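You operate a simulated robot arm through the tools that you are given. There is no shell and no other tool. Be economical: measure what you need, move in short steps, check, and stop when the job is done.

You run a simulated robot arm. Do the job below in one go: nothing can be reset, and whatever is moved stays where it is left.

## Task
Blank off the pipe stub with the white disc.
Fine: the black ring of the stub's size goes under it; lock both green latches on the stub.

It is judged by the outcome, as a careful person would: the job done as asked, and still so three seconds after it is handed in. It fails if anything else is knocked over, pushed out of place, dropped, spilled or broken.

## Robot
A 7-joint arm with a two-finger parallel gripper on a trunk, on a base that drives. Base frame: it is fixed to the floor where the robot stands at the start and does not move with it; the origin is under the middle of the robot, x ahead of it, y to its left, z up; the surface under the hand at the start is at about z = 740. Lengths are in mm, angles in degrees, forces in N, time in s.
Its first joint turns from -149.0 to 149.0 degrees. Places, roughly: hose flush lever [700, -1900, 600]; left green latch [1000, 0, 900]; left white latch [800, -1000, 900]; pipe stub [1000, -100, 800]; right green latch [1000, -100, 900]; right white latch [800, -1300, 900]; strainer drain lever [600, -1000, 500]; strainer inlet lever [800, -800, 800]; strainer outlet lever [800, -1400, 800]; strainer vent lever [600, -1200, 800]; tank drain lever [700, -2300, 200]; tank water lever [700, -2100, 400]; teal lever [800, -1900, 900]. Payload 3.5 kg.
The TCP is the grasp point between the finger pads, 23 mm short of the fingertips. In the tool frame z runs along the fingers and y along their closing line. The gripper opens to 94 mm. The fingers are 38 mm wide and 10 mm thick; the gripper's body (54 by 96 mm) begins 39 mm behind the TCP.
Orientation is told as [roll, pitch, yaw] about the base's x, y, z axes, in that order, counted from this pose: with the fingers straight down and closing along the base's y, the tool's x points along the base's -x, its y along +y and its z along -z.

## Interface
- The arm moves only by the tool jog_arm. Its argument "targets" is a list of rows, each a list of 7 numbers: the shift along the tool's x, y, z in m, then the turn, a rotation vector about the tool's x, y, z in degrees, then the finger opening in m, from 0 to 0.094. In form: [[x, y, z, wx, wy, wz, hand], ...]. A call has 1 to 8 rows; each row is the pose to reach, as a shift and turn from the pose commanded when the call began, along the tool's axes at that moment. Each row takes 0.2 s and may step no farther than 50 mm and 8.6 degrees from the row before; otherwise, or with a gripper value out of range, the whole call is refused. A pose out of reach is approached as far as the arm can. The call stops where the force on the tool passes 60 N (or 10 N more than at its start, if that is more) or the arm is blocked; 0.2 s more then pass. Each finger travels about 153 mm/s and halts on what it meets, pressing with about 28 N; the grip force reading is that of the motor and also rises with nothing between the fingers. The clock runs only during rows and for 0.2 s after the last one: add rows that repeat a pose to give the fingers time. The reply holds the time, the measured pose of the TCP, the force on the tool along the base axes, the opening and the grip force, in the units named above and with some noise, with the torque about the TCP (base axes, N m) and any sound that the robot's microphone picked up.
- Cameras (640 x 400 px; columns grow to the right, rows downward): "scene" is now at [-252.9, 125.8, 1278.5]; the picture's right is [-0.52, -0.85, 0.00], its down [-0.35, 0.21, -0.91] and it looks along [0.78, -0.47, -0.41] (base axes); focal length 264 px, centre (320, 200). "wrist" rides on the gripper at [86, 16, -74] in the tool frame; the picture's right is [-0.18, 0.98, 0.00], its down [-0.58, -0.11, -0.81] and it looks along [-0.79, -0.15, 0.59] (tool axes); focal length 243 px, centre (320, 200). There is no depth. A picture from a camera that has moved, and an enlarged one, comes with that camera's place and axes in the base frame and with its lens. The place of the scene camera against the robot may be out by one fixed shift of up to 25 mm in any direction.
- camera(camera): a new picture of that camera. The clock stands still meanwhile.
- steer(legs): drives the robot by 1 to 6 legs, each [ahead, left, turn to the left] in mm, mm and degrees, along the robot's own axes; the way and the turn of a leg run together, so that a leg with both is an arc; at most 1500 mm and 180 degrees a leg. The arm and the cameras ride along, it lands a little off, and it stops where it bumps. It gives what a move gives.
- turn_head(pan, tilt): turns the head with the scene camera to pan (to the left, within 143 degrees either way) and tilt (down, from -29 to 69), counted from straight ahead of the robot. It gives what a move gives.
- close_up(camera, box): a new picture of the part [left, top, right, bottom] of that camera's present view, enlarged. The clock stands still meanwhile.
- sign_off(): hands the job in; it is judged then, once.

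Work in short steps. Places have to be worked out from the pictures, the camera data and where the tool is seen: move nearer, look again, correct. Check each grasp and each placing, and mend what went wrong. You have 120 turns and 82 pictures in all, those below and enlarged ones among them. Open the gripper and draw the arm clear of the work before you hand the job in, unless the task says otherwise; then end with one line.

The tools are called after "Call:" as a command line: name --pt "numbers of a row" for each row, then --argument value for the rest, lists and objects as JSON in quotes. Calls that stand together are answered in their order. jog_arm: Moves the arm, as the interface text tells. Its arguments: {"type":"object","properties":{"targets":{"type":"array","items":{"type":"array","items":{"type":"number"}}}},"required":["targets"]} The other tools are called the same way: steer (legs) drives the base; turn_head (pan, tilt) turns the head that bears the scene camera; camera (camera) takes a picture; close_up (camera, box) takes an enlarged picture of a part of a camera's view; sign_off () hands the job in.

At the start:

```text
clock: 0.0
ee_pos: [776.4, 83.9, 999.6]
ee_rot: [-0.1, 0.1, 0.0]
contact_force: [0.5, -0.1, 0.2]
wrist_torque: [0.0, 0.01, 0.01]
gripper_width: 93.8
finger_force: 0.0
robot x, y, heading: [-1.9, 2.0, -0.1]
head pan, tilt: [-31.4, 24.1]
```

scene: 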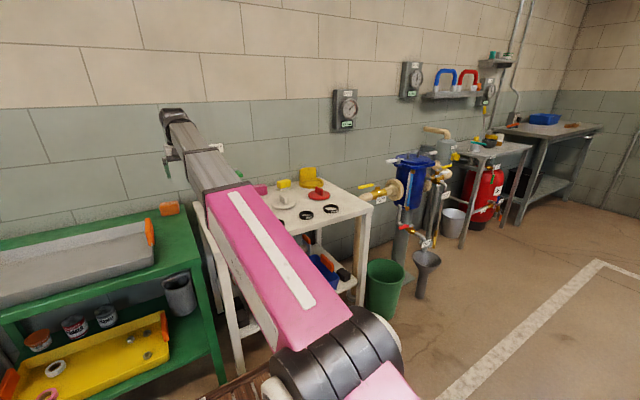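
wrist: 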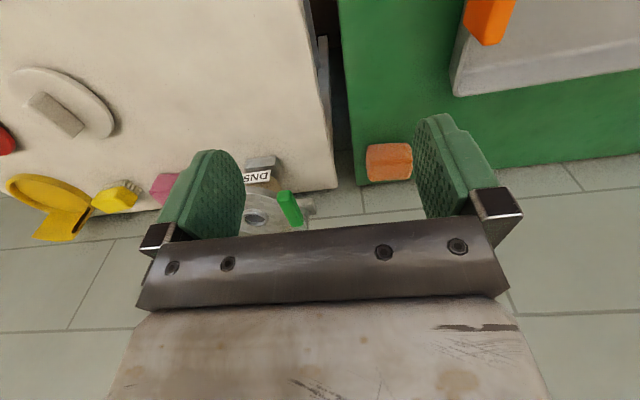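

The scene shows a white table with a white disc, a red disc and black rings. The stub is by the wall, hidden behind the arm. I'll enlarge both views.

Call:
close_up --camera "scene" --box '[220, 150, 380, 250]'

Call:
close_up --camera "wrist" --box '[0, 50, 400, 250]'

```text
4.00 times, centred on (300, 200) of scene
camera zoom: at [-252.9, 125.8, 1278.5], right [-0.52, -0.85, 0.0], down [-0.35, 0.21, -0.91], along [0.78, -0.47, -0.41], focal length 1058 px, centre (400, 200)
```

zoom: 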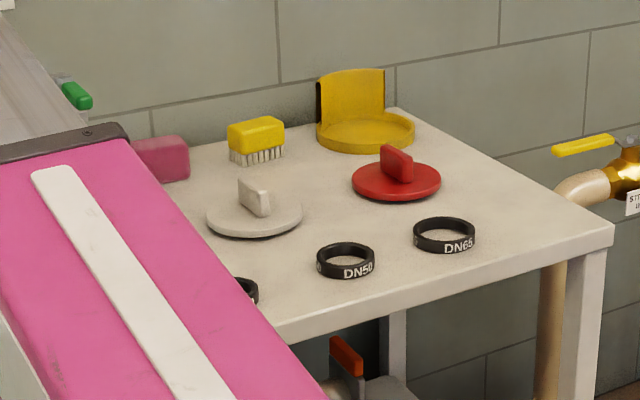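

```text
1.60 times, centred on (200, 150) of wrist
camera zoom: at [689.9, 99.9, 1074.4], right [0.18, 0.98, 0.0], down [0.58, -0.11, 0.81], along [0.79, -0.15, -0.59], focal length 388 px, centre (512, 280)
```

zoom: 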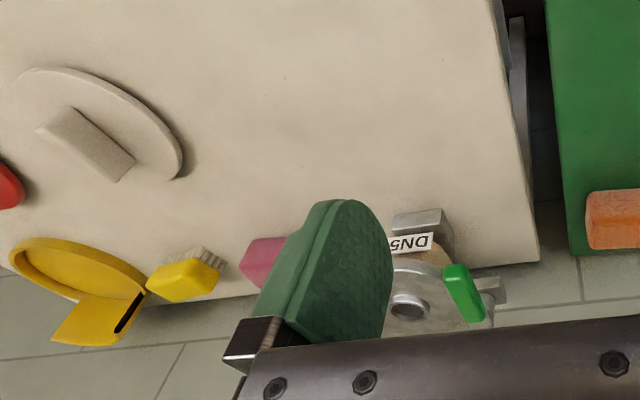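

The label appears to begin "DN5", and the arm hides the stub. I'll swing the arm left and up to clear the view.

Call:
jog_arm --pt "0 0.05 0 0 0 0 0.094" --pt "0 0.1 0 0 0 0 0.094" --pt "0 0.15 0 0 0 0 0.094" --pt "0 0.2 0 0 0 0 0.094" --pt "0 0.25 0 0 0 0 0.094" --pt "0 0.3 0 0 0 0 0.094" --pt "0 0.35 0 0 0 0 0.094" --pt "0 0.4 0 0 0 0 0.094"

Call:
turn_head --pan -8 --tilt 24

Call:
camera --camera "scene"

```text
clock: 1.8
ee_pos: [778.0, 482.6, 998.9]
ee_rot: [0.0, 0.0, 0.1]
contact_force: [-0.4, 0.1, 0.4]
wrist_torque: [0.02, 0.01, 0.0]
gripper_width: 94.0
finger_force: 0.1
robot x, y, heading: [-1.5, 1.8, 0.2]
head pan, tilt: [-31.4, 24.1]
```

```text
clock: 2.7
ee_pos: [778.0, 481.7, 998.9]
ee_rot: [0.0, -0.1, 0.0]
contact_force: [-0.2, 0.1, 0.0]
wrist_torque: [0.0, -0.01, -0.01]
gripper_width: 93.8
finger_force: 0.1
robot x, y, heading: [2.8, 4.0, -0.0]
head pan, tilt: [-8.0, 24.0]
```

```text
77 pictures are left
camera scene: at [-240.3, 161.0, 1278.7], right [-0.14, -0.99, 0.0], down [-0.4, 0.06, -0.91], along [0.9, -0.13, -0.41], focal length 264 px, centre (320, 200)
```

scene: 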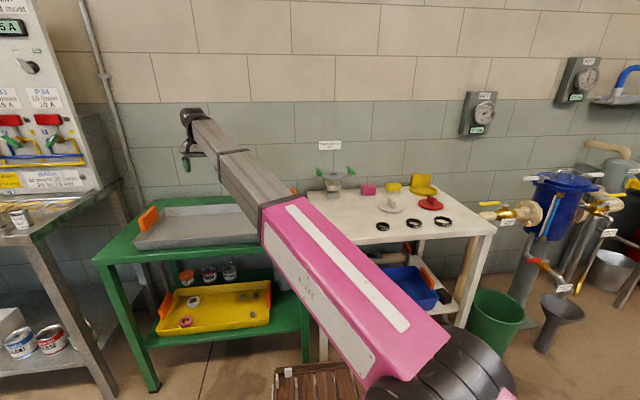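

The stub and all three rings are now visible. I'll enlarge the table.

Call:
close_up --camera "scene" --box '[300, 135, 460, 235]'

Call:
close_up --camera "scene" --box '[304, 135, 368, 200]'

Call:
close_up --camera "scene" --box '[364, 195, 460, 240]'

```text
4.00 times, centred on (380, 185) of scene
camera zoom: at [-240.3, 161.0, 1278.7], right [-0.14, -0.99, 0.0], down [-0.4, 0.06, -0.91], along [0.9, -0.13, -0.41], focal length 1058 px, centre (80, 260)
```

zoom: 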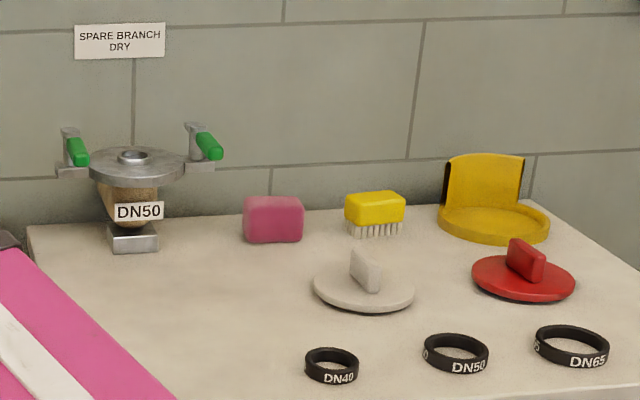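

```text
6.15 times, centred on (336, 168) of scene
camera zoom: at [-240.3, 161.0, 1278.7], right [-0.14, -0.99, 0.0], down [-0.4, 0.06, -0.91], along [0.9, -0.13, -0.41], focal length 1627 px, centre (222, 400)
```

zoom: 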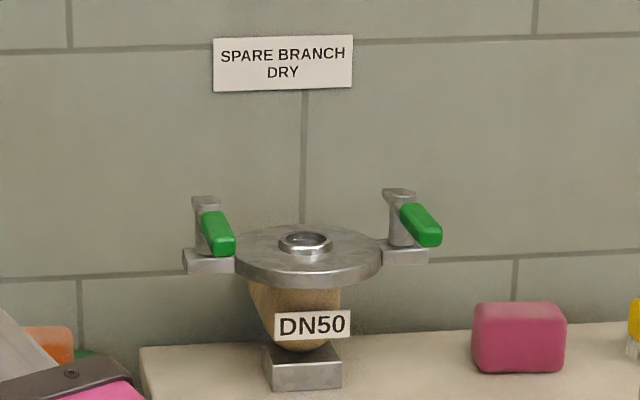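

```text
6.67 times, centred on (412, 218) of scene
camera zoom: at [-240.3, 161.0, 1278.7], right [-0.14, -0.99, 0.0], down [-0.4, 0.06, -0.91], along [0.9, -0.13, -0.41], focal length 1762 px, centre (-293, 83)
```

zoom: 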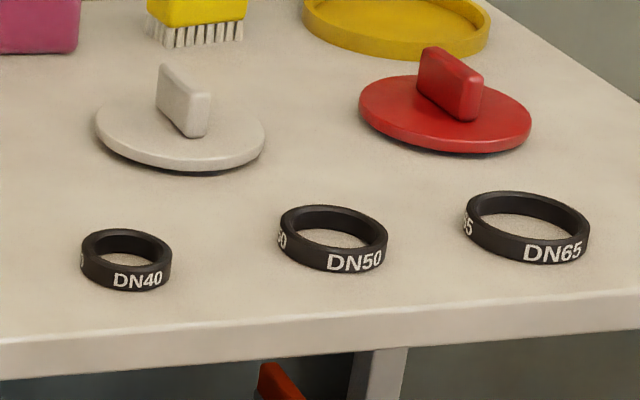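

The stub is DN50, so it takes the middle ring, at about (650,-353). The disc is at about (806,-317) and the stub at about (1000,-86,850). The stub looks just out of reach, so I'll check the floor ahead before driving.

Call:
turn_head --pan -8 --tilt 60

Call:
camera --camera "scene"

```text
clock: 3.7
ee_pos: [777.9, 481.9, 997.8]
ee_rot: [0.0, 0.0, -0.1]
contact_force: [-0.3, -0.3, -0.5]
wrist_torque: [-0.02, -0.01, 0.02]
gripper_width: 93.9
finger_force: 0.1
robot x, y, heading: [0.6, 2.9, -0.0]
head pan, tilt: [-8.0, 60.0]
```

```text
73 pictures are left
camera scene: at [-265.7, 164.6, 1227.1], right [-0.14, -0.99, 0.0], down [-0.86, 0.12, -0.5], along [0.5, -0.07, -0.87], focal length 264 px, centre (320, 200)
```

scene: 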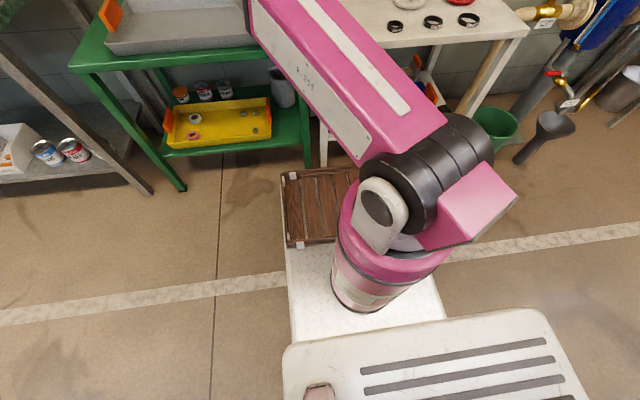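

The wooden tray is the robot's own front, reaching x≈410, and the table edge is at about 580. I'll drive 100 mm ahead and look at the table again.

Call:
steer --legs '[[100, 0, 0]]'

Call:
turn_head --pan -25 --tilt 35

Call:
camera --camera "scene"

```text
clock: 4.8
ee_pos: [876.8, 481.7, 998.4]
ee_rot: [0.0, 0.1, 0.0]
contact_force: [0.0, -0.3, 0.3]
wrist_torque: [-0.01, -0.04, 0.04]
gripper_width: 94.1
finger_force: 0.0
robot x, y, heading: [100.3, -2.1, -0.2]
head pan, tilt: [-8.0, 60.0]
```

```text
clock: 5.7
ee_pos: [877.2, 481.1, 998.6]
ee_rot: [0.1, 0.0, 0.0]
contact_force: [0.2, -0.2, -0.1]
wrist_torque: [0.02, 0.03, 0.01]
gripper_width: 94.0
finger_force: 0.0
robot x, y, heading: [100.2, 4.2, -0.1]
head pan, tilt: [-25.0, 35.0]
```

```text
72 pictures are left
camera scene: at [-152.2, 136.7, 1261.3], right [-0.42, -0.91, 0.0], down [-0.52, 0.24, -0.82], along [0.74, -0.35, -0.57], focal length 264 px, centre (320, 200)
```

scene: 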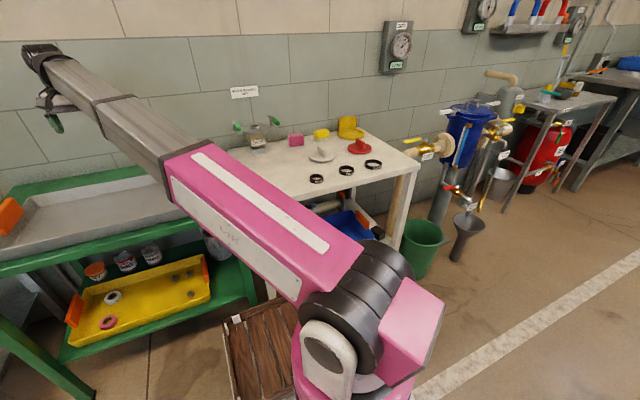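

The drive worked. Next I'll bring the gripper above the DN50 ring so I can measure it with the wrist camera.

Call:
jog_arm --pt "0.0126 -0.0462 0 0 0 0 0.094" --pt "0.0252 -0.0924 0 0 0 0 0.094" --pt "0.0378 -0.1386 0 0 0 0 0.094" --pt "0.0504 -0.1848 0 0 0 0 0.094" --pt "0.063 -0.231 0 0 0 0 0.094" --pt "0.0756 -0.2772 0 0 0 0 0.094" --pt "0.0882 -0.3234 0 0 0 0 0.094" --pt "0.1008 -0.3696 0 0 0 0 0.094"

Call:
camera --camera "wrist"

Call:
jog_arm --pt "0.0126 -0.0462 0 0 0 0 0.094" --pt "0.0252 -0.0924 0 0 0 0 0.094" --pt "0.0378 -0.1386 0 0 0 0 0.094" --pt "0.0504 -0.1848 0 0 0 0 0.094" --pt "0.063 -0.231 0 0 0 0 0.094" --pt "0.0756 -0.2772 0 0 0 0 0.094" --pt "0.0882 -0.3234 0 0 0 0 0.094" --pt "0.1008 -0.3696 0 0 0 0 0.094"

Call:
jog_arm --pt "0.0126 -0.0462 0 0 0 0 0.094" --pt "0.0252 -0.0924 0.02 0 0 0 0.094" --pt "0.0252 -0.0924 0.05 0 0 0 0.094"

Call:
camera --camera "wrist"

```text
clock: 7.5
ee_pos: [775.2, 113.0, 997.2]
ee_rot: [0.1, 0.0, 0.1]
contact_force: [-0.3, -1.3, -0.2]
wrist_torque: [0.0, 0.01, -0.01]
gripper_width: 94.1
finger_force: 0.1
robot x, y, heading: [99.0, 1.3, 0.2]
head pan, tilt: [-25.0, 35.0]
```

```text
71 pictures are left
camera wrist: at [688.0, 129.1, 1071.0], right [0.18, 0.98, 0.0], down [0.58, -0.11, 0.81], along [0.79, -0.15, -0.59], focal length 243 px, centre (320, 200)
```

wrist: 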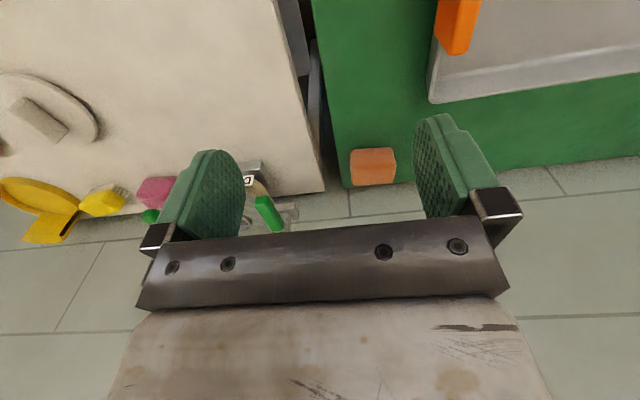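

```text
clock: 9.3
ee_pos: [676.2, -258.4, 1000.0]
ee_rot: [0.1, 0.0, 0.0]
contact_force: [14.8, 11.6, -26.1]
wrist_torque: [-1.86, -0.9, -1.54]
gripper_width: 94.3
finger_force: 0.0
robot x, y, heading: [99.7, 0.8, -0.1]
head pan, tilt: [-25.0, 35.0]
```

```text
refused: row 2 steps farther than a row can; nothing moved
```

```text
70 pictures are left
camera wrist: at [589.5, -240.5, 1074.3], right [0.18, 0.98, 0.0], down [0.58, -0.11, 0.81], along [0.79, -0.15, -0.59], focal length 243 px, centre (320, 200)
```

wrist: 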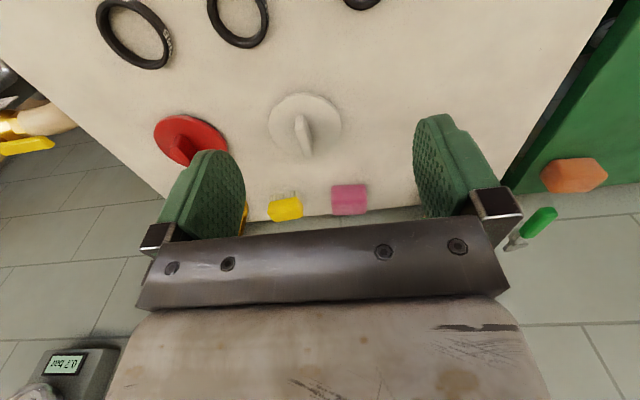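

There's an unexpected force reading with nothing near the tool, so I'll hold still to see if it persists.

Call:
jog_arm --pt "0 0 0 0 0 0 0.094" --pt "0 0 0 0 0 0 0.094"

Call:
camera --camera "scene"

```text
clock: 9.9
ee_pos: [675.5, -257.2, 999.7]
ee_rot: [-0.1, 0.0, 0.2]
contact_force: [9.9, -0.2, -26.5]
wrist_torque: [-0.72, -1.5, -0.26]
gripper_width: 94.1
finger_force: 0.0
robot x, y, heading: [98.7, 1.8, 0.0]
head pan, tilt: [-25.0, 35.0]
```

```text
69 pictures are left
camera scene: at [-152.2, 136.6, 1261.4], right [-0.42, -0.91, 0.0], down [-0.52, 0.24, -0.82], along [0.74, -0.35, -0.57], focal length 264 px, centre (320, 200)
```

scene: 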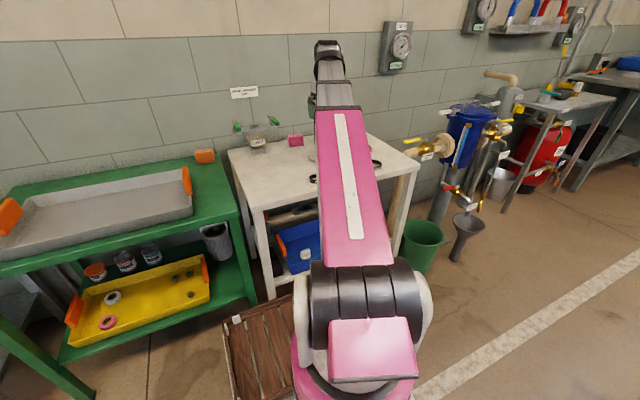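

The force persists (−26 N in z). My guess is the folded wrist touching the forearm at this height and short radius. I'll reach out a little and lower in small steps to see if it clears.

Call:
jog_arm --pt "-0.02 0 0.01 0 0 0 0.094" --pt "-0.04 0 0.03 0 0 0 0.094"

Call:
close_up --camera "scene" --box '[260, 30, 420, 130]'

```text
clock: 10.5
ee_pos: [716.6, -257.8, 968.3]
ee_rot: [0.0, 0.0, 0.0]
contact_force: [0.0, 0.2, 0.3]
wrist_torque: [0.01, 0.02, 0.03]
gripper_width: 93.9
finger_force: 0.1
robot x, y, heading: [98.0, -0.4, -0.0]
head pan, tilt: [-25.0, 35.0]
```

```text
4.00 times, centred on (340, 80) of scene
camera zoom: at [-152.2, 136.6, 1261.4], right [-0.42, -0.91, 0.0], down [-0.52, 0.24, -0.82], along [0.74, -0.35, -0.57], focal length 1058 px, centre (240, 680)
```

zoom: 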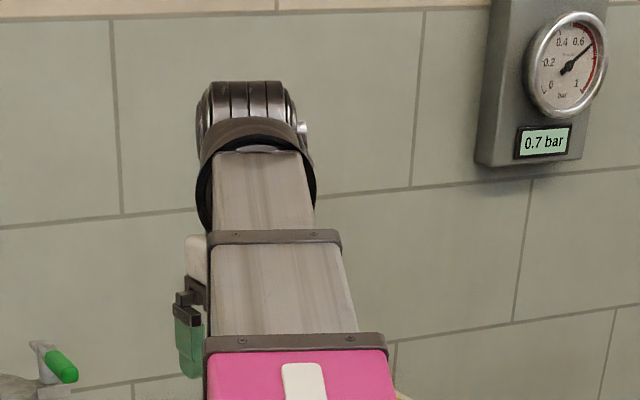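

The force cleared, so it was the arm folding at that height and I'll keep lower at short radius. The ring works out at about (668,-350), and I'll come down over it for a better look.

Call:
jog_arm --pt "0.0 -0.02 0.04 0 0 0 0.094" --pt "0.015 -0.05 0.065 0 0 0 0.094" --pt "0.035 -0.08 0.088 0 0 0 0.094" --pt "0.049 -0.092 0.108 0 0 0 0.094"

Call:
camera --camera "wrist"

```text
clock: 11.5
ee_pos: [666.6, -348.6, 859.2]
ee_rot: [-0.1, 0.0, 0.0]
contact_force: [0.3, -0.1, 0.2]
wrist_torque: [-0.01, 0.01, -0.03]
gripper_width: 94.1
finger_force: 0.1
robot x, y, heading: [97.9, -0.0, -0.0]
head pan, tilt: [-25.0, 35.0]
```

```text
67 pictures are left
camera wrist: at [578.9, -331.9, 934.2], right [0.18, 0.98, 0.0], down [0.58, -0.11, 0.81], along [0.79, -0.15, -0.59], focal length 243 px, centre (320, 200)
```

wrist: 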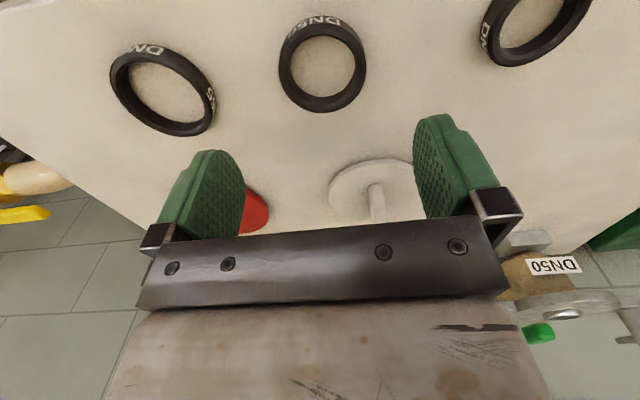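

The ring centre measures (663,-346) with OD of about 63. I'll descend with the fingers either side of it and check before closing.

Call:
jog_arm --pt "0.002 0.001 0.04 0 0 0 0.094" --pt "0.0036 0.002 0.075 0 0 0 0.094" --pt "0.0036 0.002 0.087 0 0 0 0.094" --pt "0.0036 0.002 0.092 0 0 0 0.094"

Call:
camera --camera "wrist"

```text
clock: 12.5
ee_pos: [662.8, -346.5, 767.3]
ee_rot: [0.0, 0.0, 0.0]
contact_force: [-0.2, 0.3, -0.6]
wrist_torque: [0.01, -0.02, -0.01]
gripper_width: 94.2
finger_force: 0.0
robot x, y, heading: [100.0, -3.9, 0.1]
head pan, tilt: [-25.0, 35.0]
```

```text
66 pictures are left
camera wrist: at [576.2, -329.8, 842.4], right [0.18, 0.98, 0.0], down [0.58, -0.11, 0.81], along [0.79, -0.15, -0.59], focal length 243 px, centre (320, 200)
```

wrist: 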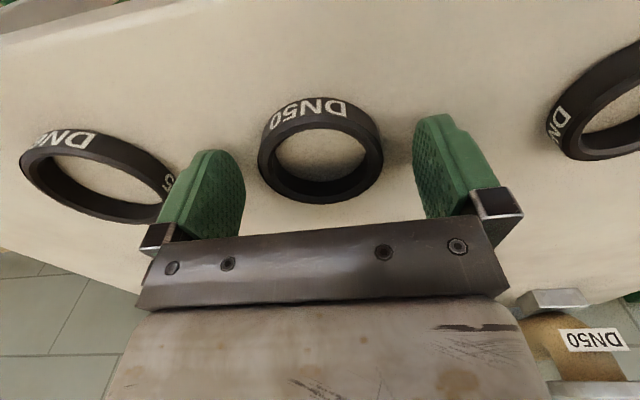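

The DN50 ring sits cleanly between the fingers, so I'll close on it.

Call:
jog_arm --pt "0 0 0.0015 0 0 0 0.07" --pt "0 0 0.0015 0 0 0 0.05" --pt "0 0 0.0015 0 0 0 0.05"

Call:
camera --camera "wrist"

```text
clock: 13.3
ee_pos: [662.4, -347.1, 766.7]
ee_rot: [-0.1, 0.0, 0.0]
contact_force: [-0.9, -0.9, 0.5]
wrist_torque: [0.04, -0.02, 0.01]
gripper_width: 62.5
finger_force: 27.9
robot x, y, heading: [99.9, -0.2, 0.1]
head pan, tilt: [-25.0, 35.0]
```

```text
65 pictures are left
camera wrist: at [576.4, -329.9, 841.0], right [0.18, 0.98, 0.0], down [0.58, -0.11, 0.81], along [0.79, -0.15, -0.59], focal length 243 px, centre (320, 200)
```

wrist: 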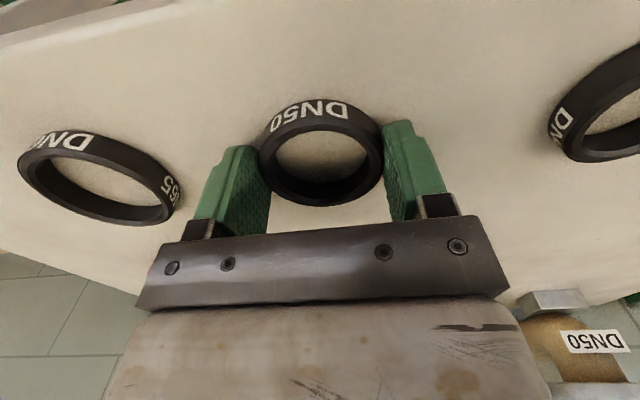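

The ring is gripped at 62.5 mm. I'll lift it and check it in the hand, then carry it toward the stub.

Call:
jog_arm --pt "0 0 -0.045 0 0 0 0.05" --pt "0 0 -0.09 0 0 0 0.05" --pt "0 0 -0.135 0 0 0 0.05"

Call:
jog_arm --pt "-0.027 0.033 -0.006 0 0 0 0.05" --pt "-0.054 0.066 -0.012 0 0 0 0.05" --pt "-0.081 0.099 -0.018 0 0 0 0.05" --pt "-0.108 0.132 -0.03 0 0 0 0.05" --pt "-0.135 0.165 -0.04 0 0 0 0.05" --pt "-0.162 0.198 -0.05 0 0 0 0.05" --pt "-0.18 0.231 -0.06 0 0 0 0.05" --pt "-0.2 0.264 -0.07 0 0 0 0.05"

Call:
camera --camera "wrist"

```text
clock: 14.1
ee_pos: [662.0, -345.9, 900.2]
ee_rot: [0.1, 0.0, 0.1]
contact_force: [0.2, 0.2, -0.2]
wrist_torque: [-0.02, 0.01, -0.03]
gripper_width: 62.7
finger_force: 27.9
robot x, y, heading: [102.0, 2.1, -0.1]
head pan, tilt: [-25.0, 35.0]
```

```text
clock: 15.9
ee_pos: [865.8, -82.0, 970.9]
ee_rot: [0.0, 0.0, -0.1]
contact_force: [-0.3, 0.5, -0.2]
wrist_torque: [-0.01, 0.01, 0.0]
gripper_width: 62.5
finger_force: 28.2
robot x, y, heading: [103.1, 1.3, 0.2]
head pan, tilt: [-25.0, 35.0]
```

```text
64 pictures are left
camera wrist: at [778.3, -64.9, 1045.4], right [0.19, 0.98, 0.0], down [0.58, -0.11, 0.81], along [0.79, -0.15, -0.59], focal length 243 px, centre (320, 200)
```

wrist: 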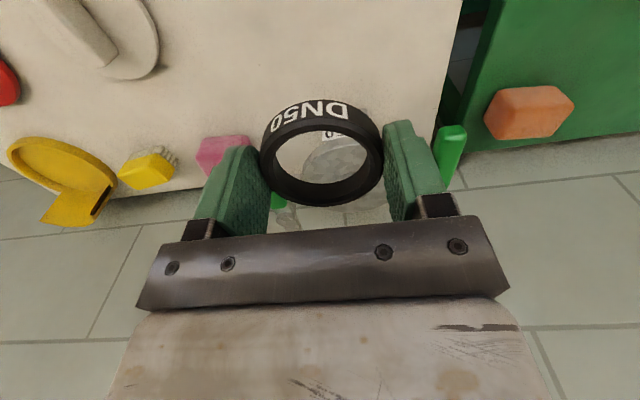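

The ring is held level, and the stub shows through it. I'll enlarge both views to measure the hub and latches.

Call:
close_up --camera "wrist" --box '[240, 80, 480, 230]'

Call:
turn_head --pan -10 --tilt 25

Call:
camera --camera "scene"

```text
2.67 times, centred on (360, 155) of wrist
camera zoom: at [778.3, -64.9, 1045.4], right [0.19, 0.98, 0.0], down [0.58, -0.11, 0.81], along [0.79, -0.15, -0.59], focal length 647 px, centre (213, 320)
```

zoom: 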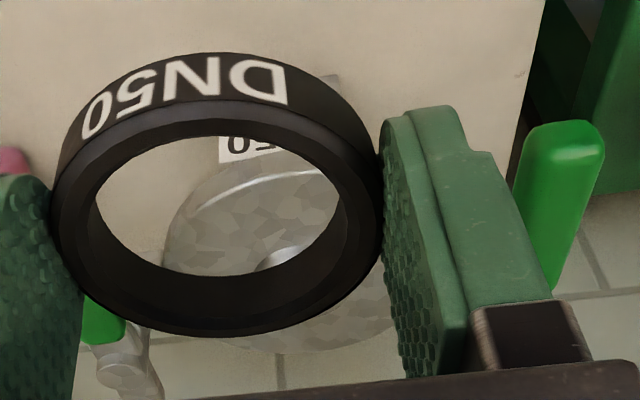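

```text
clock: 16.7
ee_pos: [864.5, -82.4, 971.9]
ee_rot: [-0.2, -0.1, 0.0]
contact_force: [0.3, -0.3, -0.2]
wrist_torque: [0.0, -0.01, 0.04]
gripper_width: 62.4
finger_force: 27.9
robot x, y, heading: [101.6, 1.2, -0.0]
head pan, tilt: [-10.0, 25.0]
```

```text
62 pictures are left
camera scene: at [-141.3, 157.8, 1277.1], right [-0.17, -0.98, 0.0], down [-0.42, 0.07, -0.91], along [0.89, -0.16, -0.42], focal length 264 px, centre (320, 200)
```

scene: 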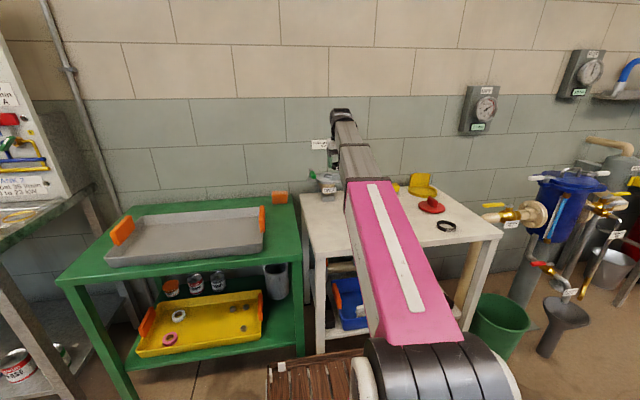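

The stub axis works out at about (1000,-77), and the ring centre sits about 2 mm on the near side of the TCP. I'll move above the stub, staying over the latch tops (z≈898).

Call:
jog_arm --pt "-0.035 0.001 0.005 0 0 0 0.05" --pt "-0.07 0.002 0.01 0 0 0 0.05" --pt "-0.1 0.003 0.015 0 0 0 0.05" --pt "-0.125 0.004 0.02 0 0 0 0.05"

Call:
camera --camera "wrist"

Call:
close_up --camera "scene" --box '[290, 120, 370, 210]'

```text
clock: 17.7
ee_pos: [987.8, -78.0, 951.6]
ee_rot: [0.0, 0.0, 0.1]
contact_force: [-0.5, -0.3, -0.1]
wrist_torque: [-0.01, 0.01, -0.01]
gripper_width: 62.6
finger_force: 28.5
robot x, y, heading: [101.3, -1.0, -0.1]
head pan, tilt: [-10.0, 25.0]
```

```text
61 pictures are left
camera wrist: at [901.0, -62.2, 1025.8], right [0.18, 0.98, 0.0], down [0.58, -0.11, 0.81], along [0.79, -0.15, -0.59], focal length 243 px, centre (320, 200)
```

wrist: 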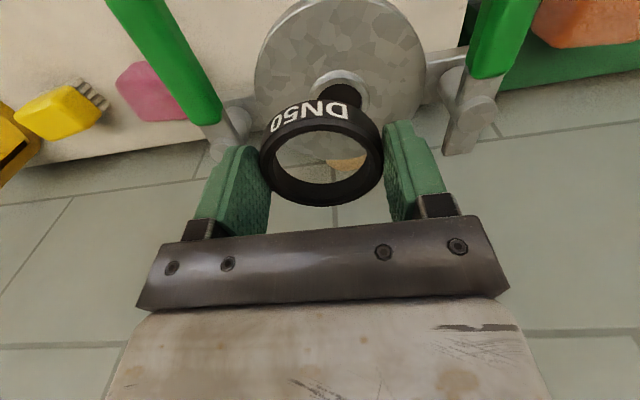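

```text
4.44 times, centred on (330, 165) of scene
camera zoom: at [-141.3, 157.8, 1277.1], right [-0.17, -0.98, 0.0], down [-0.42, 0.07, -0.91], along [0.89, -0.16, -0.42], focal length 1175 px, centre (276, 356)
```

zoom: 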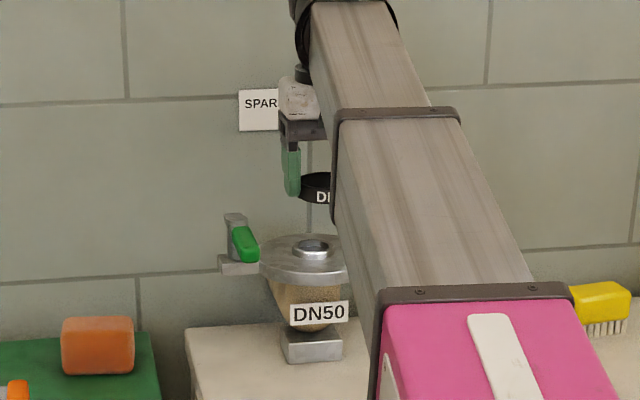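

I need a sharper look at the hub relative to the ring.

Call:
close_up --camera "wrist" --box '[220, 0, 460, 150]'

```text
2.67 times, centred on (340, 75) of wrist
camera zoom: at [901.0, -62.2, 1025.8], right [0.18, 0.98, 0.0], down [0.58, -0.11, 0.81], along [0.79, -0.15, -0.59], focal length 647 px, centre (267, 533)
```

zoom: 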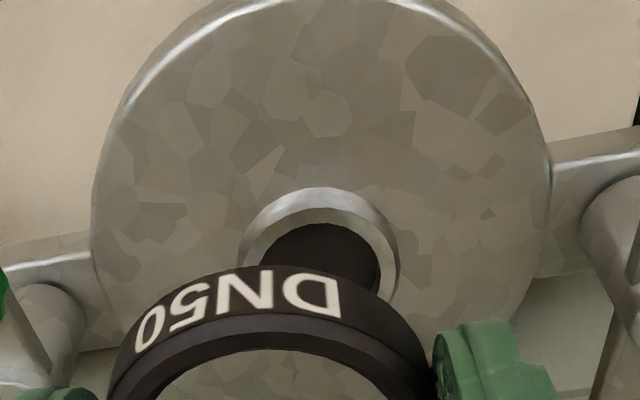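

The hub centre measures about (999,-67) with an OD of about 43. I'll line the ring up over it and come lower.

Call:
jog_arm --pt "-0.013 0.01 0.0 0 0 0 0.05" --pt "-0.013 0.01 0.02 0 0 0 0.05" --pt "-0.013 0.01 0.04 0 0 0 0.05"

Call:
close_up --camera "wrist" --box '[200, 50, 440, 200]'

Call:
close_up --camera "scene" --box '[300, 130, 364, 200]'

```text
clock: 18.5
ee_pos: [1001.4, -68.4, 910.4]
ee_rot: [0.0, 0.0, 0.0]
contact_force: [-0.6, -1.3, -0.3]
wrist_torque: [-0.04, 0.0, -0.01]
gripper_width: 62.5
finger_force: 28.1
robot x, y, heading: [97.9, -0.1, -0.0]
head pan, tilt: [-10.0, 25.0]
```

```text
2.67 times, centred on (320, 125) of wrist
camera zoom: at [914.9, -52.1, 985.6], right [0.18, 0.98, 0.0], down [0.58, -0.11, 0.81], along [0.79, -0.15, -0.59], focal length 647 px, centre (320, 400)
```

zoom: 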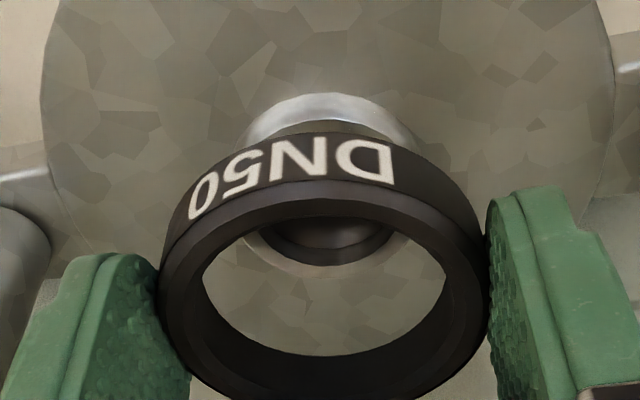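

```text
5.71 times, centred on (332, 165) of scene
camera zoom: at [-141.3, 157.8, 1277.1], right [-0.17, -0.98, 0.0], down [-0.42, 0.07, -0.91], along [0.89, -0.16, -0.42], focal length 1511 px, centre (251, 400)
```

zoom: 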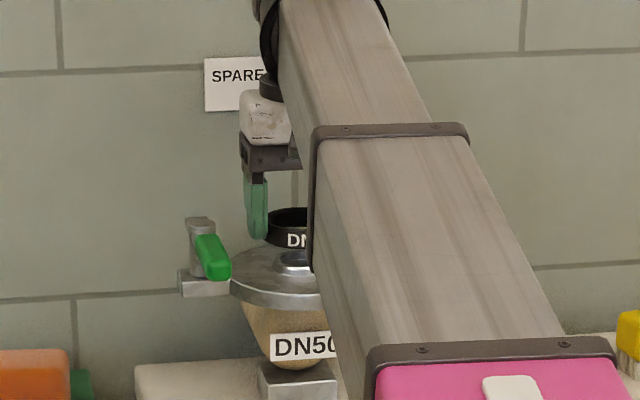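

The ring is aligned to within about 2 mm by my estimate. I'll go down another 17 mm, to just above the hub, and look again.

Call:
jog_arm --pt "-0.001 0 0.008 0 0 0 0.05" --pt "-0.001 0 0.015 0 0 0 0.05"

Call:
close_up --camera "wrist" --box '[200, 50, 440, 200]'

```text
clock: 19.1
ee_pos: [1003.3, -68.1, 896.6]
ee_rot: [0.0, 0.0, 0.0]
contact_force: [0.6, -0.7, -0.8]
wrist_torque: [-0.06, -0.02, -0.01]
gripper_width: 62.6
finger_force: 28.1
robot x, y, heading: [99.3, -0.4, 0.1]
head pan, tilt: [-10.0, 25.0]
```

```text
2.67 times, centred on (320, 125) of wrist
camera zoom: at [916.0, -51.8, 971.2], right [0.18, 0.98, 0.0], down [0.58, -0.11, 0.81], along [0.79, -0.15, -0.59], focal length 647 px, centre (320, 400)
```

zoom: 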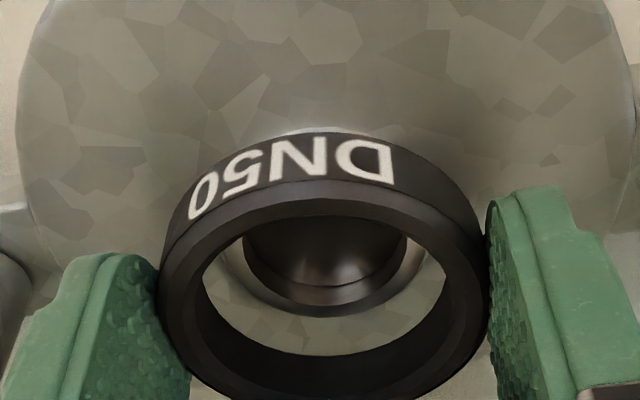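

The lateral alignment is good, with the hub showing through the ring. I'll drop another 6 mm and re-check the x alignment.

Call:
jog_arm --pt "0.0 0.0005 0.003 0 0 0 0.05" --pt "0.0 0.0005 0.006 0 0 0 0.05"

Call:
close_up --camera "wrist" --box '[240, 90, 400, 215]'

Call:
close_up --camera "scene" --box '[320, 155, 352, 190]'

```text
clock: 19.7
ee_pos: [1002.8, -68.6, 891.3]
ee_rot: [-0.1, 0.0, 0.0]
contact_force: [0.2, -0.3, -0.3]
wrist_torque: [-0.01, 0.01, 0.0]
gripper_width: 62.6
finger_force: 28.2
robot x, y, heading: [101.4, -0.6, -0.1]
head pan, tilt: [-10.0, 25.0]
```

```text
3.20 times, centred on (320, 152) of wrist
camera zoom: at [915.8, -51.8, 965.6], right [0.18, 0.98, 0.0], down [0.58, -0.11, 0.81], along [0.79, -0.15, -0.59], focal length 776 px, centre (320, 352)
```

zoom: 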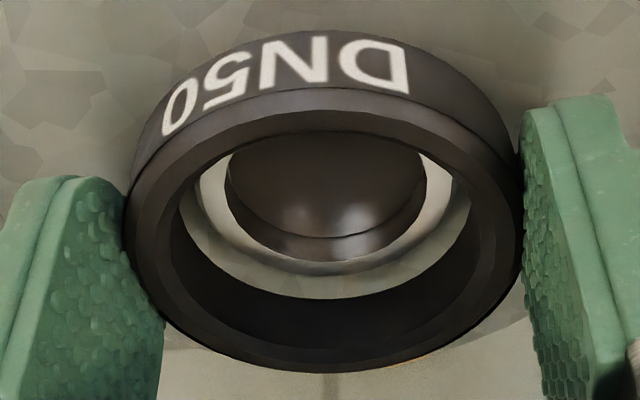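

```text
11.43 times, centred on (336, 172) of scene
camera zoom: at [-141.3, 157.8, 1277.1], right [-0.17, -0.98, 0.0], down [-0.42, 0.07, -0.91], along [0.89, -0.16, -0.42], focal length 3021 px, centre (137, 514)
```

zoom: 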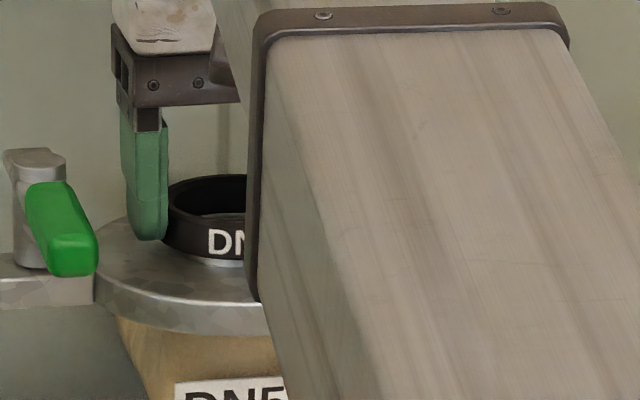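

In y it is centred. In x the ring may be 1–3 mm too far out, depending on height, so I'll shift it back 1.5 mm, lower 3 mm and check.

Call:
jog_arm --pt "0.0015 0.0003 0.0 0 0 0 0.05" --pt "0.0015 0.0003 0.003 0 0 0 0.05"

Call:
close_up --camera "wrist" --box '[240, 90, 400, 215]'

```text
clock: 20.3
ee_pos: [1001.3, -69.2, 888.1]
ee_rot: [0.0, 0.0, -0.1]
contact_force: [-0.3, 0.3, -1.2]
wrist_torque: [0.01, -0.02, 0.01]
gripper_width: 62.7
finger_force: 27.5
robot x, y, heading: [101.3, -4.2, 0.0]
head pan, tilt: [-10.0, 25.0]
```

```text
3.20 times, centred on (320, 152) of wrist
camera zoom: at [915.0, -51.3, 962.5], right [0.18, 0.98, 0.0], down [0.58, -0.11, 0.81], along [0.79, -0.15, -0.59], focal length 776 px, centre (320, 352)
```

zoom: 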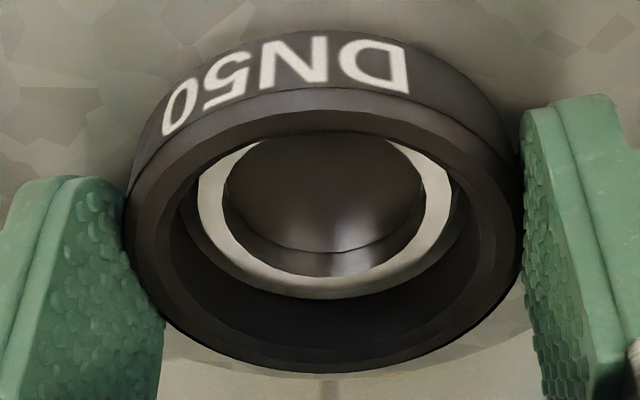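

The hub appears to be entering the ring with no force. I'll go down in 1.5 mm steps.

Call:
jog_arm --pt "0.0 0.0003 0.0015 0 0 0 0.05" --pt "0.0 0.0003 0.003 0 0 0 0.05"

Call:
close_up --camera "wrist" --box '[240, 90, 400, 215]'

```text
clock: 20.9
ee_pos: [1000.8, -68.2, 885.9]
ee_rot: [0.1, -0.2, 0.0]
contact_force: [5.3, 1.8, 21.7]
wrist_torque: [0.02, -0.05, 0.02]
gripper_width: 62.6
finger_force: 27.8
robot x, y, heading: [100.7, -2.3, -0.3]
head pan, tilt: [-10.0, 25.0]
```

```text
3.20 times, centred on (320, 152) of wrist
camera zoom: at [914.4, -51.4, 960.2], right [0.18, 0.98, 0.0], down [0.58, -0.11, 0.81], along [0.79, -0.15, -0.59], focal length 776 px, centre (320, 352)
```

zoom: 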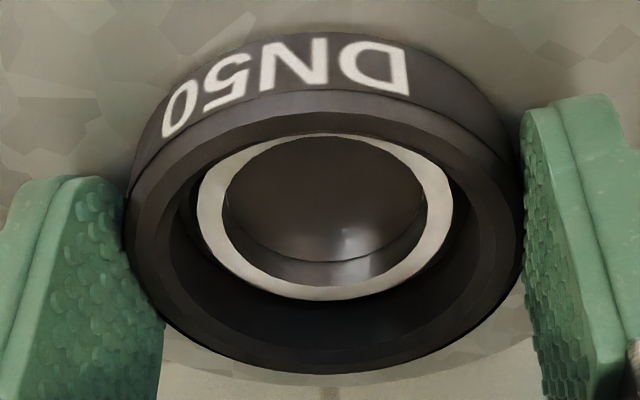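

I feel 22 N of contact. I'll check from the scene camera whether the ring is down on the flange or caught on the hub.

Call:
close_up --camera "scene" --box '[320, 155, 352, 190]'

```text
11.43 times, centred on (336, 172) of scene
camera zoom: at [-141.7, 157.9, 1277.0], right [-0.17, -0.98, 0.0], down [-0.42, 0.07, -0.91], along [0.89, -0.16, -0.42], focal length 3021 px, centre (137, 514)
```

zoom: 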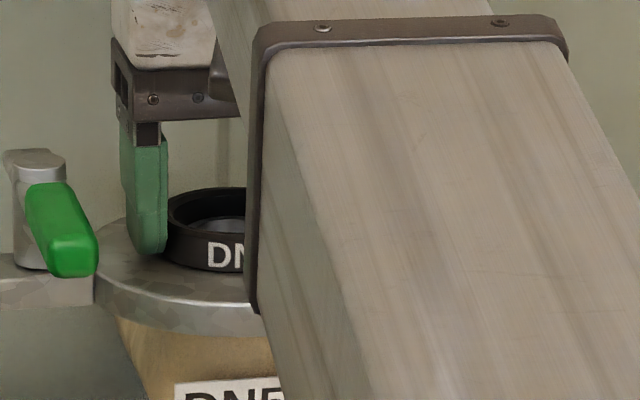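

The ring sits flush on the flange with the hub inside it. I'll open modestly (the latches are near) and lift away.

Call:
jog_arm --pt "0 0.0003 0.002 0 0 0 0.078" --pt "0 0.0003 0.002 0 0 0 0.078"

Call:
jog_arm --pt "0 0 -0.03 0 0 0 0.078" --pt "0.02 0 -0.07 0 0 0 0.078" --pt "0.06 0 -0.08 0 0 0 0.078"

Call:
camera --camera "wrist"

```text
clock: 21.5
ee_pos: [999.9, -67.9, 882.3]
ee_rot: [0.0, 0.1, 0.0]
contact_force: [-1.6, -1.7, 15.2]
wrist_torque: [0.35, 0.09, 0.12]
gripper_width: 78.0
finger_force: 0.2
robot x, y, heading: [100.9, 4.4, -0.1]
head pan, tilt: [-10.0, 25.0]
```

```text
clock: 22.3
ee_pos: [939.6, -67.1, 960.0]
ee_rot: [-0.1, -0.1, 0.0]
contact_force: [-0.2, -0.1, 0.1]
wrist_torque: [-0.01, 0.0, 0.04]
gripper_width: 78.1
finger_force: 0.1
robot x, y, heading: [102.6, -0.1, 0.0]
head pan, tilt: [-10.0, 25.0]
```

```text
50 pictures are left
camera wrist: at [853.8, -50.7, 1035.4], right [0.18, 0.98, 0.0], down [0.58, -0.11, 0.81], along [0.79, -0.15, -0.59], focal length 243 px, centre (320, 200)
```

wrist: 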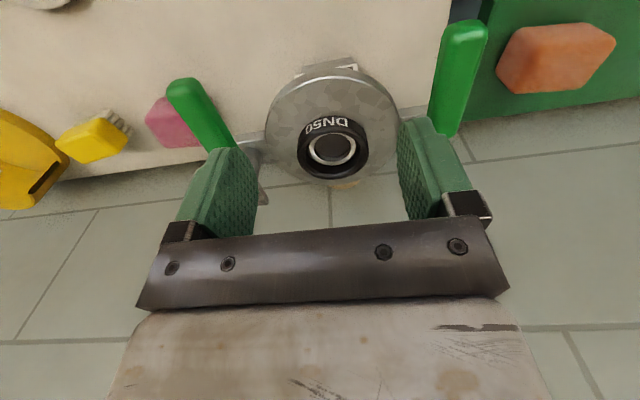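

The ring is seated concentrically, and the flange top is at z≈859. I'll study the latches before fetching the disc.

Call:
close_up --camera "wrist" --box '[140, 10, 500, 235]'

```text
1.78 times, centred on (320, 122) of wrist
camera zoom: at [853.8, -50.7, 1035.4], right [0.18, 0.98, 0.0], down [0.58, -0.11, 0.81], along [0.79, -0.15, -0.59], focal length 431 px, centre (320, 338)
```

zoom: 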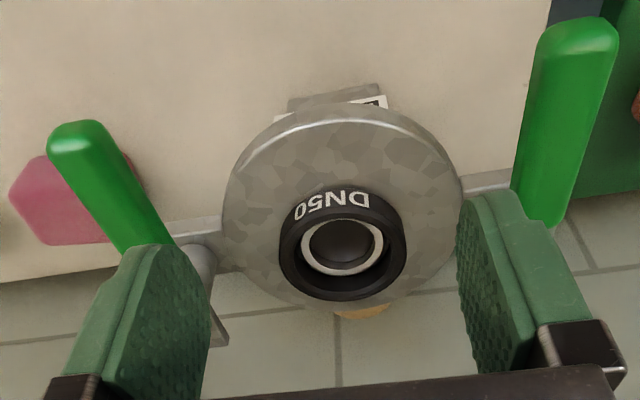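

The latches look like posts with a tab and a handle, and I'll study their motion once the disc is on. Now I'll move over the white disc to measure its fin.

Call:
jog_arm --pt "0.024 -0.041 0.0 0 0 0 0.094" --pt "0.048 -0.082 0.0 0 0 0 0.094" --pt "0.072 -0.123 0.005 0 0 0 0.094" --pt "0.096 -0.164 0.015 0 0 0 0.094" --pt "0.12 -0.205 0.03 0 0 0 0.094" --pt "0.14 -0.24 0.05 0 0 0 0.094"

Call:
camera --camera "wrist"

```text
clock: 23.7
ee_pos: [800.4, -309.5, 911.5]
ee_rot: [0.1, 0.0, 0.1]
contact_force: [-0.6, 0.2, -0.3]
wrist_torque: [-0.02, -0.03, 0.0]
gripper_width: 93.6
finger_force: 0.0
robot x, y, heading: [97.5, 2.1, -0.1]
head pan, tilt: [-10.0, 25.0]
```

```text
48 pictures are left
camera wrist: at [713.5, -293.2, 986.5], right [0.18, 0.98, 0.0], down [0.58, -0.11, 0.81], along [0.79, -0.15, -0.59], focal length 243 px, centre (320, 200)
```

wrist: 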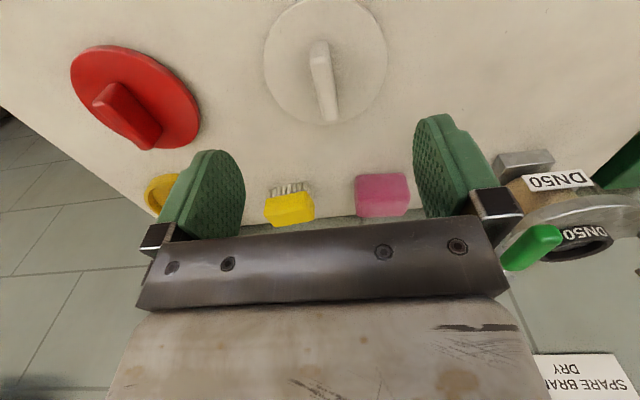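

Call:
close_up --camera "wrist" --box '[224, 0, 424, 130]'

```text
3.08 times, centred on (324, 65) of wrist
camera zoom: at [713.5, -293.2, 986.5], right [0.18, 0.98, 0.0], down [0.58, -0.11, 0.81], along [0.79, -0.15, -0.59], focal length 746 px, centre (308, 615)
```

zoom: 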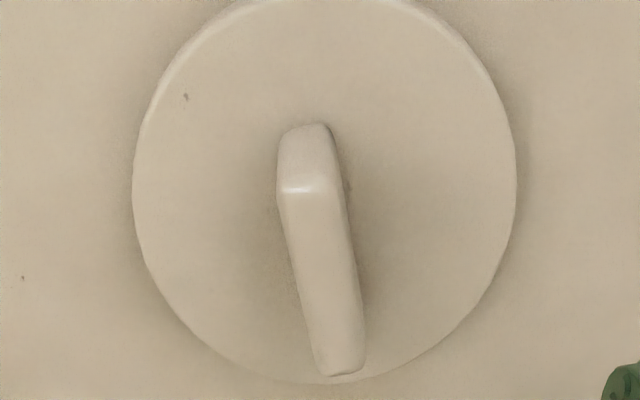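

The disc centre is about (828,-310), with the fin along x, about 54 long, 14 thick and topping out near z≈788. I'll straddle it with the fingers and descend.

Call:
jog_arm --pt "-0.0276 -0.001 0.03 0 0 0 0.07" --pt "-0.0276 -0.001 0.075 0 0 0 0.07" --pt "-0.0276 -0.001 0.11 0 0 0 0.07" --pt "-0.0276 -0.001 0.127 0 0 0 0.07"

Call:
camera --camera "wrist"

```text
clock: 24.7
ee_pos: [828.2, -309.6, 785.7]
ee_rot: [0.0, -0.1, 0.0]
contact_force: [-0.4, 0.2, -0.8]
wrist_torque: [-0.02, 0.01, 0.0]
gripper_width: 69.7
finger_force: 0.0
robot x, y, heading: [100.4, 1.8, -0.1]
head pan, tilt: [-10.0, 25.0]
```

```text
46 pictures are left
camera wrist: at [741.2, -292.9, 860.4], right [0.18, 0.98, 0.0], down [0.58, -0.11, 0.81], along [0.79, -0.15, -0.59], focal length 243 px, centre (320, 200)
```

wrist: 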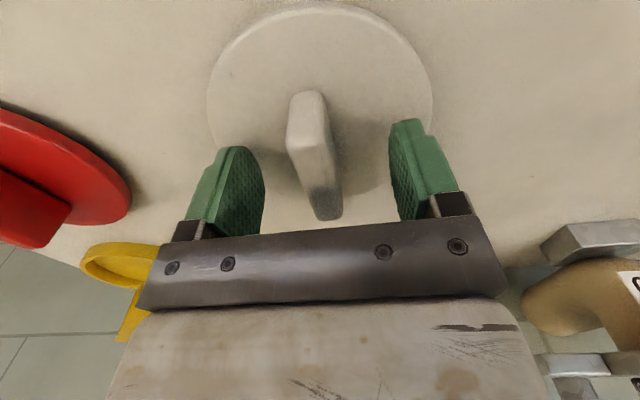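

The image matches a fin aligned with x and centred. I'll lower 7 mm and close.

Call:
jog_arm --pt "0 -0.001 0.007 0 0 0 0.07" --pt "0 -0.001 0.007 0 0 0 0.03" --pt "0 -0.001 0.007 0 0 0 0.0" --pt "0 -0.001 0.007 0 0 0 0.0"

Call:
jog_arm --pt "0 0 -0.03 0 0 0 0.0" --pt "0 0 -0.075 0 0 0 0.0" --pt "0 0 -0.12 0 0 0 0.0"

Call:
camera --camera "wrist"

```text
clock: 25.7
ee_pos: [827.1, -310.3, 779.3]
ee_rot: [0.1, 0.0, 0.1]
contact_force: [0.5, -2.7, 17.4]
wrist_torque: [-0.02, 0.3, -0.06]
gripper_width: 16.0
finger_force: 28.7
robot x, y, heading: [99.5, -3.7, 0.1]
head pan, tilt: [-10.0, 25.0]
```

```text
clock: 26.5
ee_pos: [828.3, -311.0, 895.5]
ee_rot: [0.0, 0.0, 0.0]
contact_force: [-0.2, 0.6, -3.3]
wrist_torque: [-0.02, -0.01, -0.01]
gripper_width: 15.8
finger_force: 28.3
robot x, y, heading: [101.2, -3.0, 0.1]
head pan, tilt: [-10.0, 25.0]
```

```text
45 pictures are left
camera wrist: at [741.9, -293.4, 971.6], right [0.18, 0.98, 0.0], down [0.58, -0.11, 0.81], along [0.79, -0.15, -0.59], focal length 243 px, centre (320, 200)
```

wrist: 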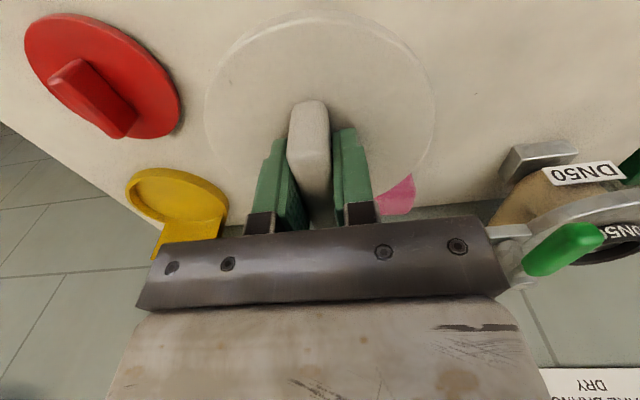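

The disc is held level and centred in the grip. I'll carry it high, clear of the latches, to above the stub axis at (1001,-68).

Call:
jog_arm --pt "-0.01 0.03 -0.02 0 0 0 0.0" --pt "-0.03 0.06 -0.04 0 0 0 0.0" --pt "-0.05 0.095 -0.055 0 0 0 0.0" --pt "-0.07 0.13 -0.065 0 0 0 0.0" --pt "-0.09 0.165 -0.07 0 0 0 0.0" --pt "-0.115 0.2 -0.07 0 0 0 0.0" --pt "-0.145 0.23 -0.07 0 0 0 0.0" --pt "-0.1725 0.2428 -0.07 0 0 0 0.0"

Call:
camera --camera "wrist"

Call:
close_up --camera "scene" --box '[290, 110, 370, 200]'

```text
clock: 28.3
ee_pos: [1001.7, -66.2, 968.6]
ee_rot: [-0.1, 0.0, 0.0]
contact_force: [-0.1, 0.0, -4.6]
wrist_torque: [-0.03, 0.0, -0.01]
gripper_width: 16.0
finger_force: 28.3
robot x, y, heading: [100.3, 1.0, 0.1]
head pan, tilt: [-10.0, 25.0]
```

```text
44 pictures are left
camera wrist: at [914.4, -49.4, 1043.6], right [0.18, 0.98, 0.0], down [0.58, -0.11, 0.81], along [0.79, -0.15, -0.59], focal length 243 px, centre (320, 200)
```

wrist: 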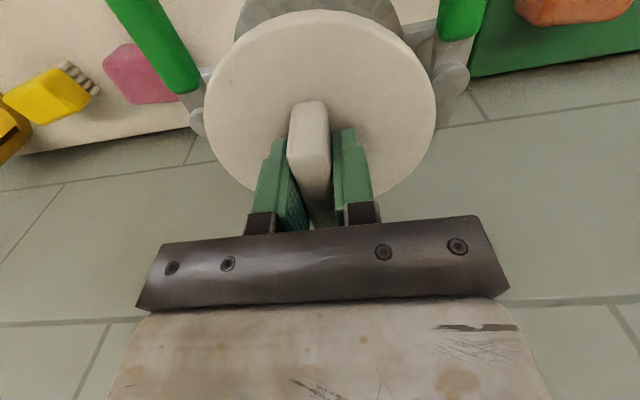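

```text
4.44 times, centred on (330, 155) of scene
camera zoom: at [-141.2, 157.8, 1277.1], right [-0.17, -0.98, 0.0], down [-0.42, 0.07, -0.91], along [0.89, -0.16, -0.42], focal length 1175 px, centre (276, 400)
```

zoom: 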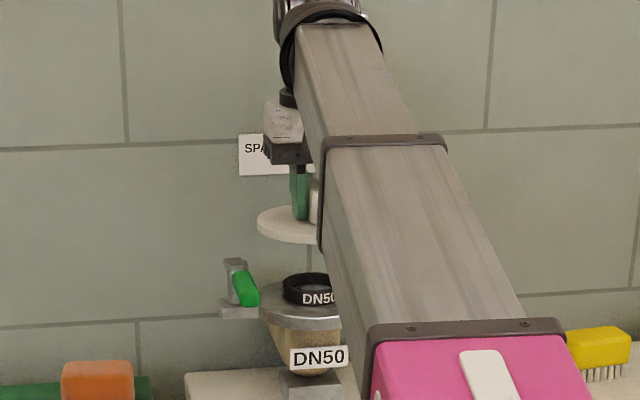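

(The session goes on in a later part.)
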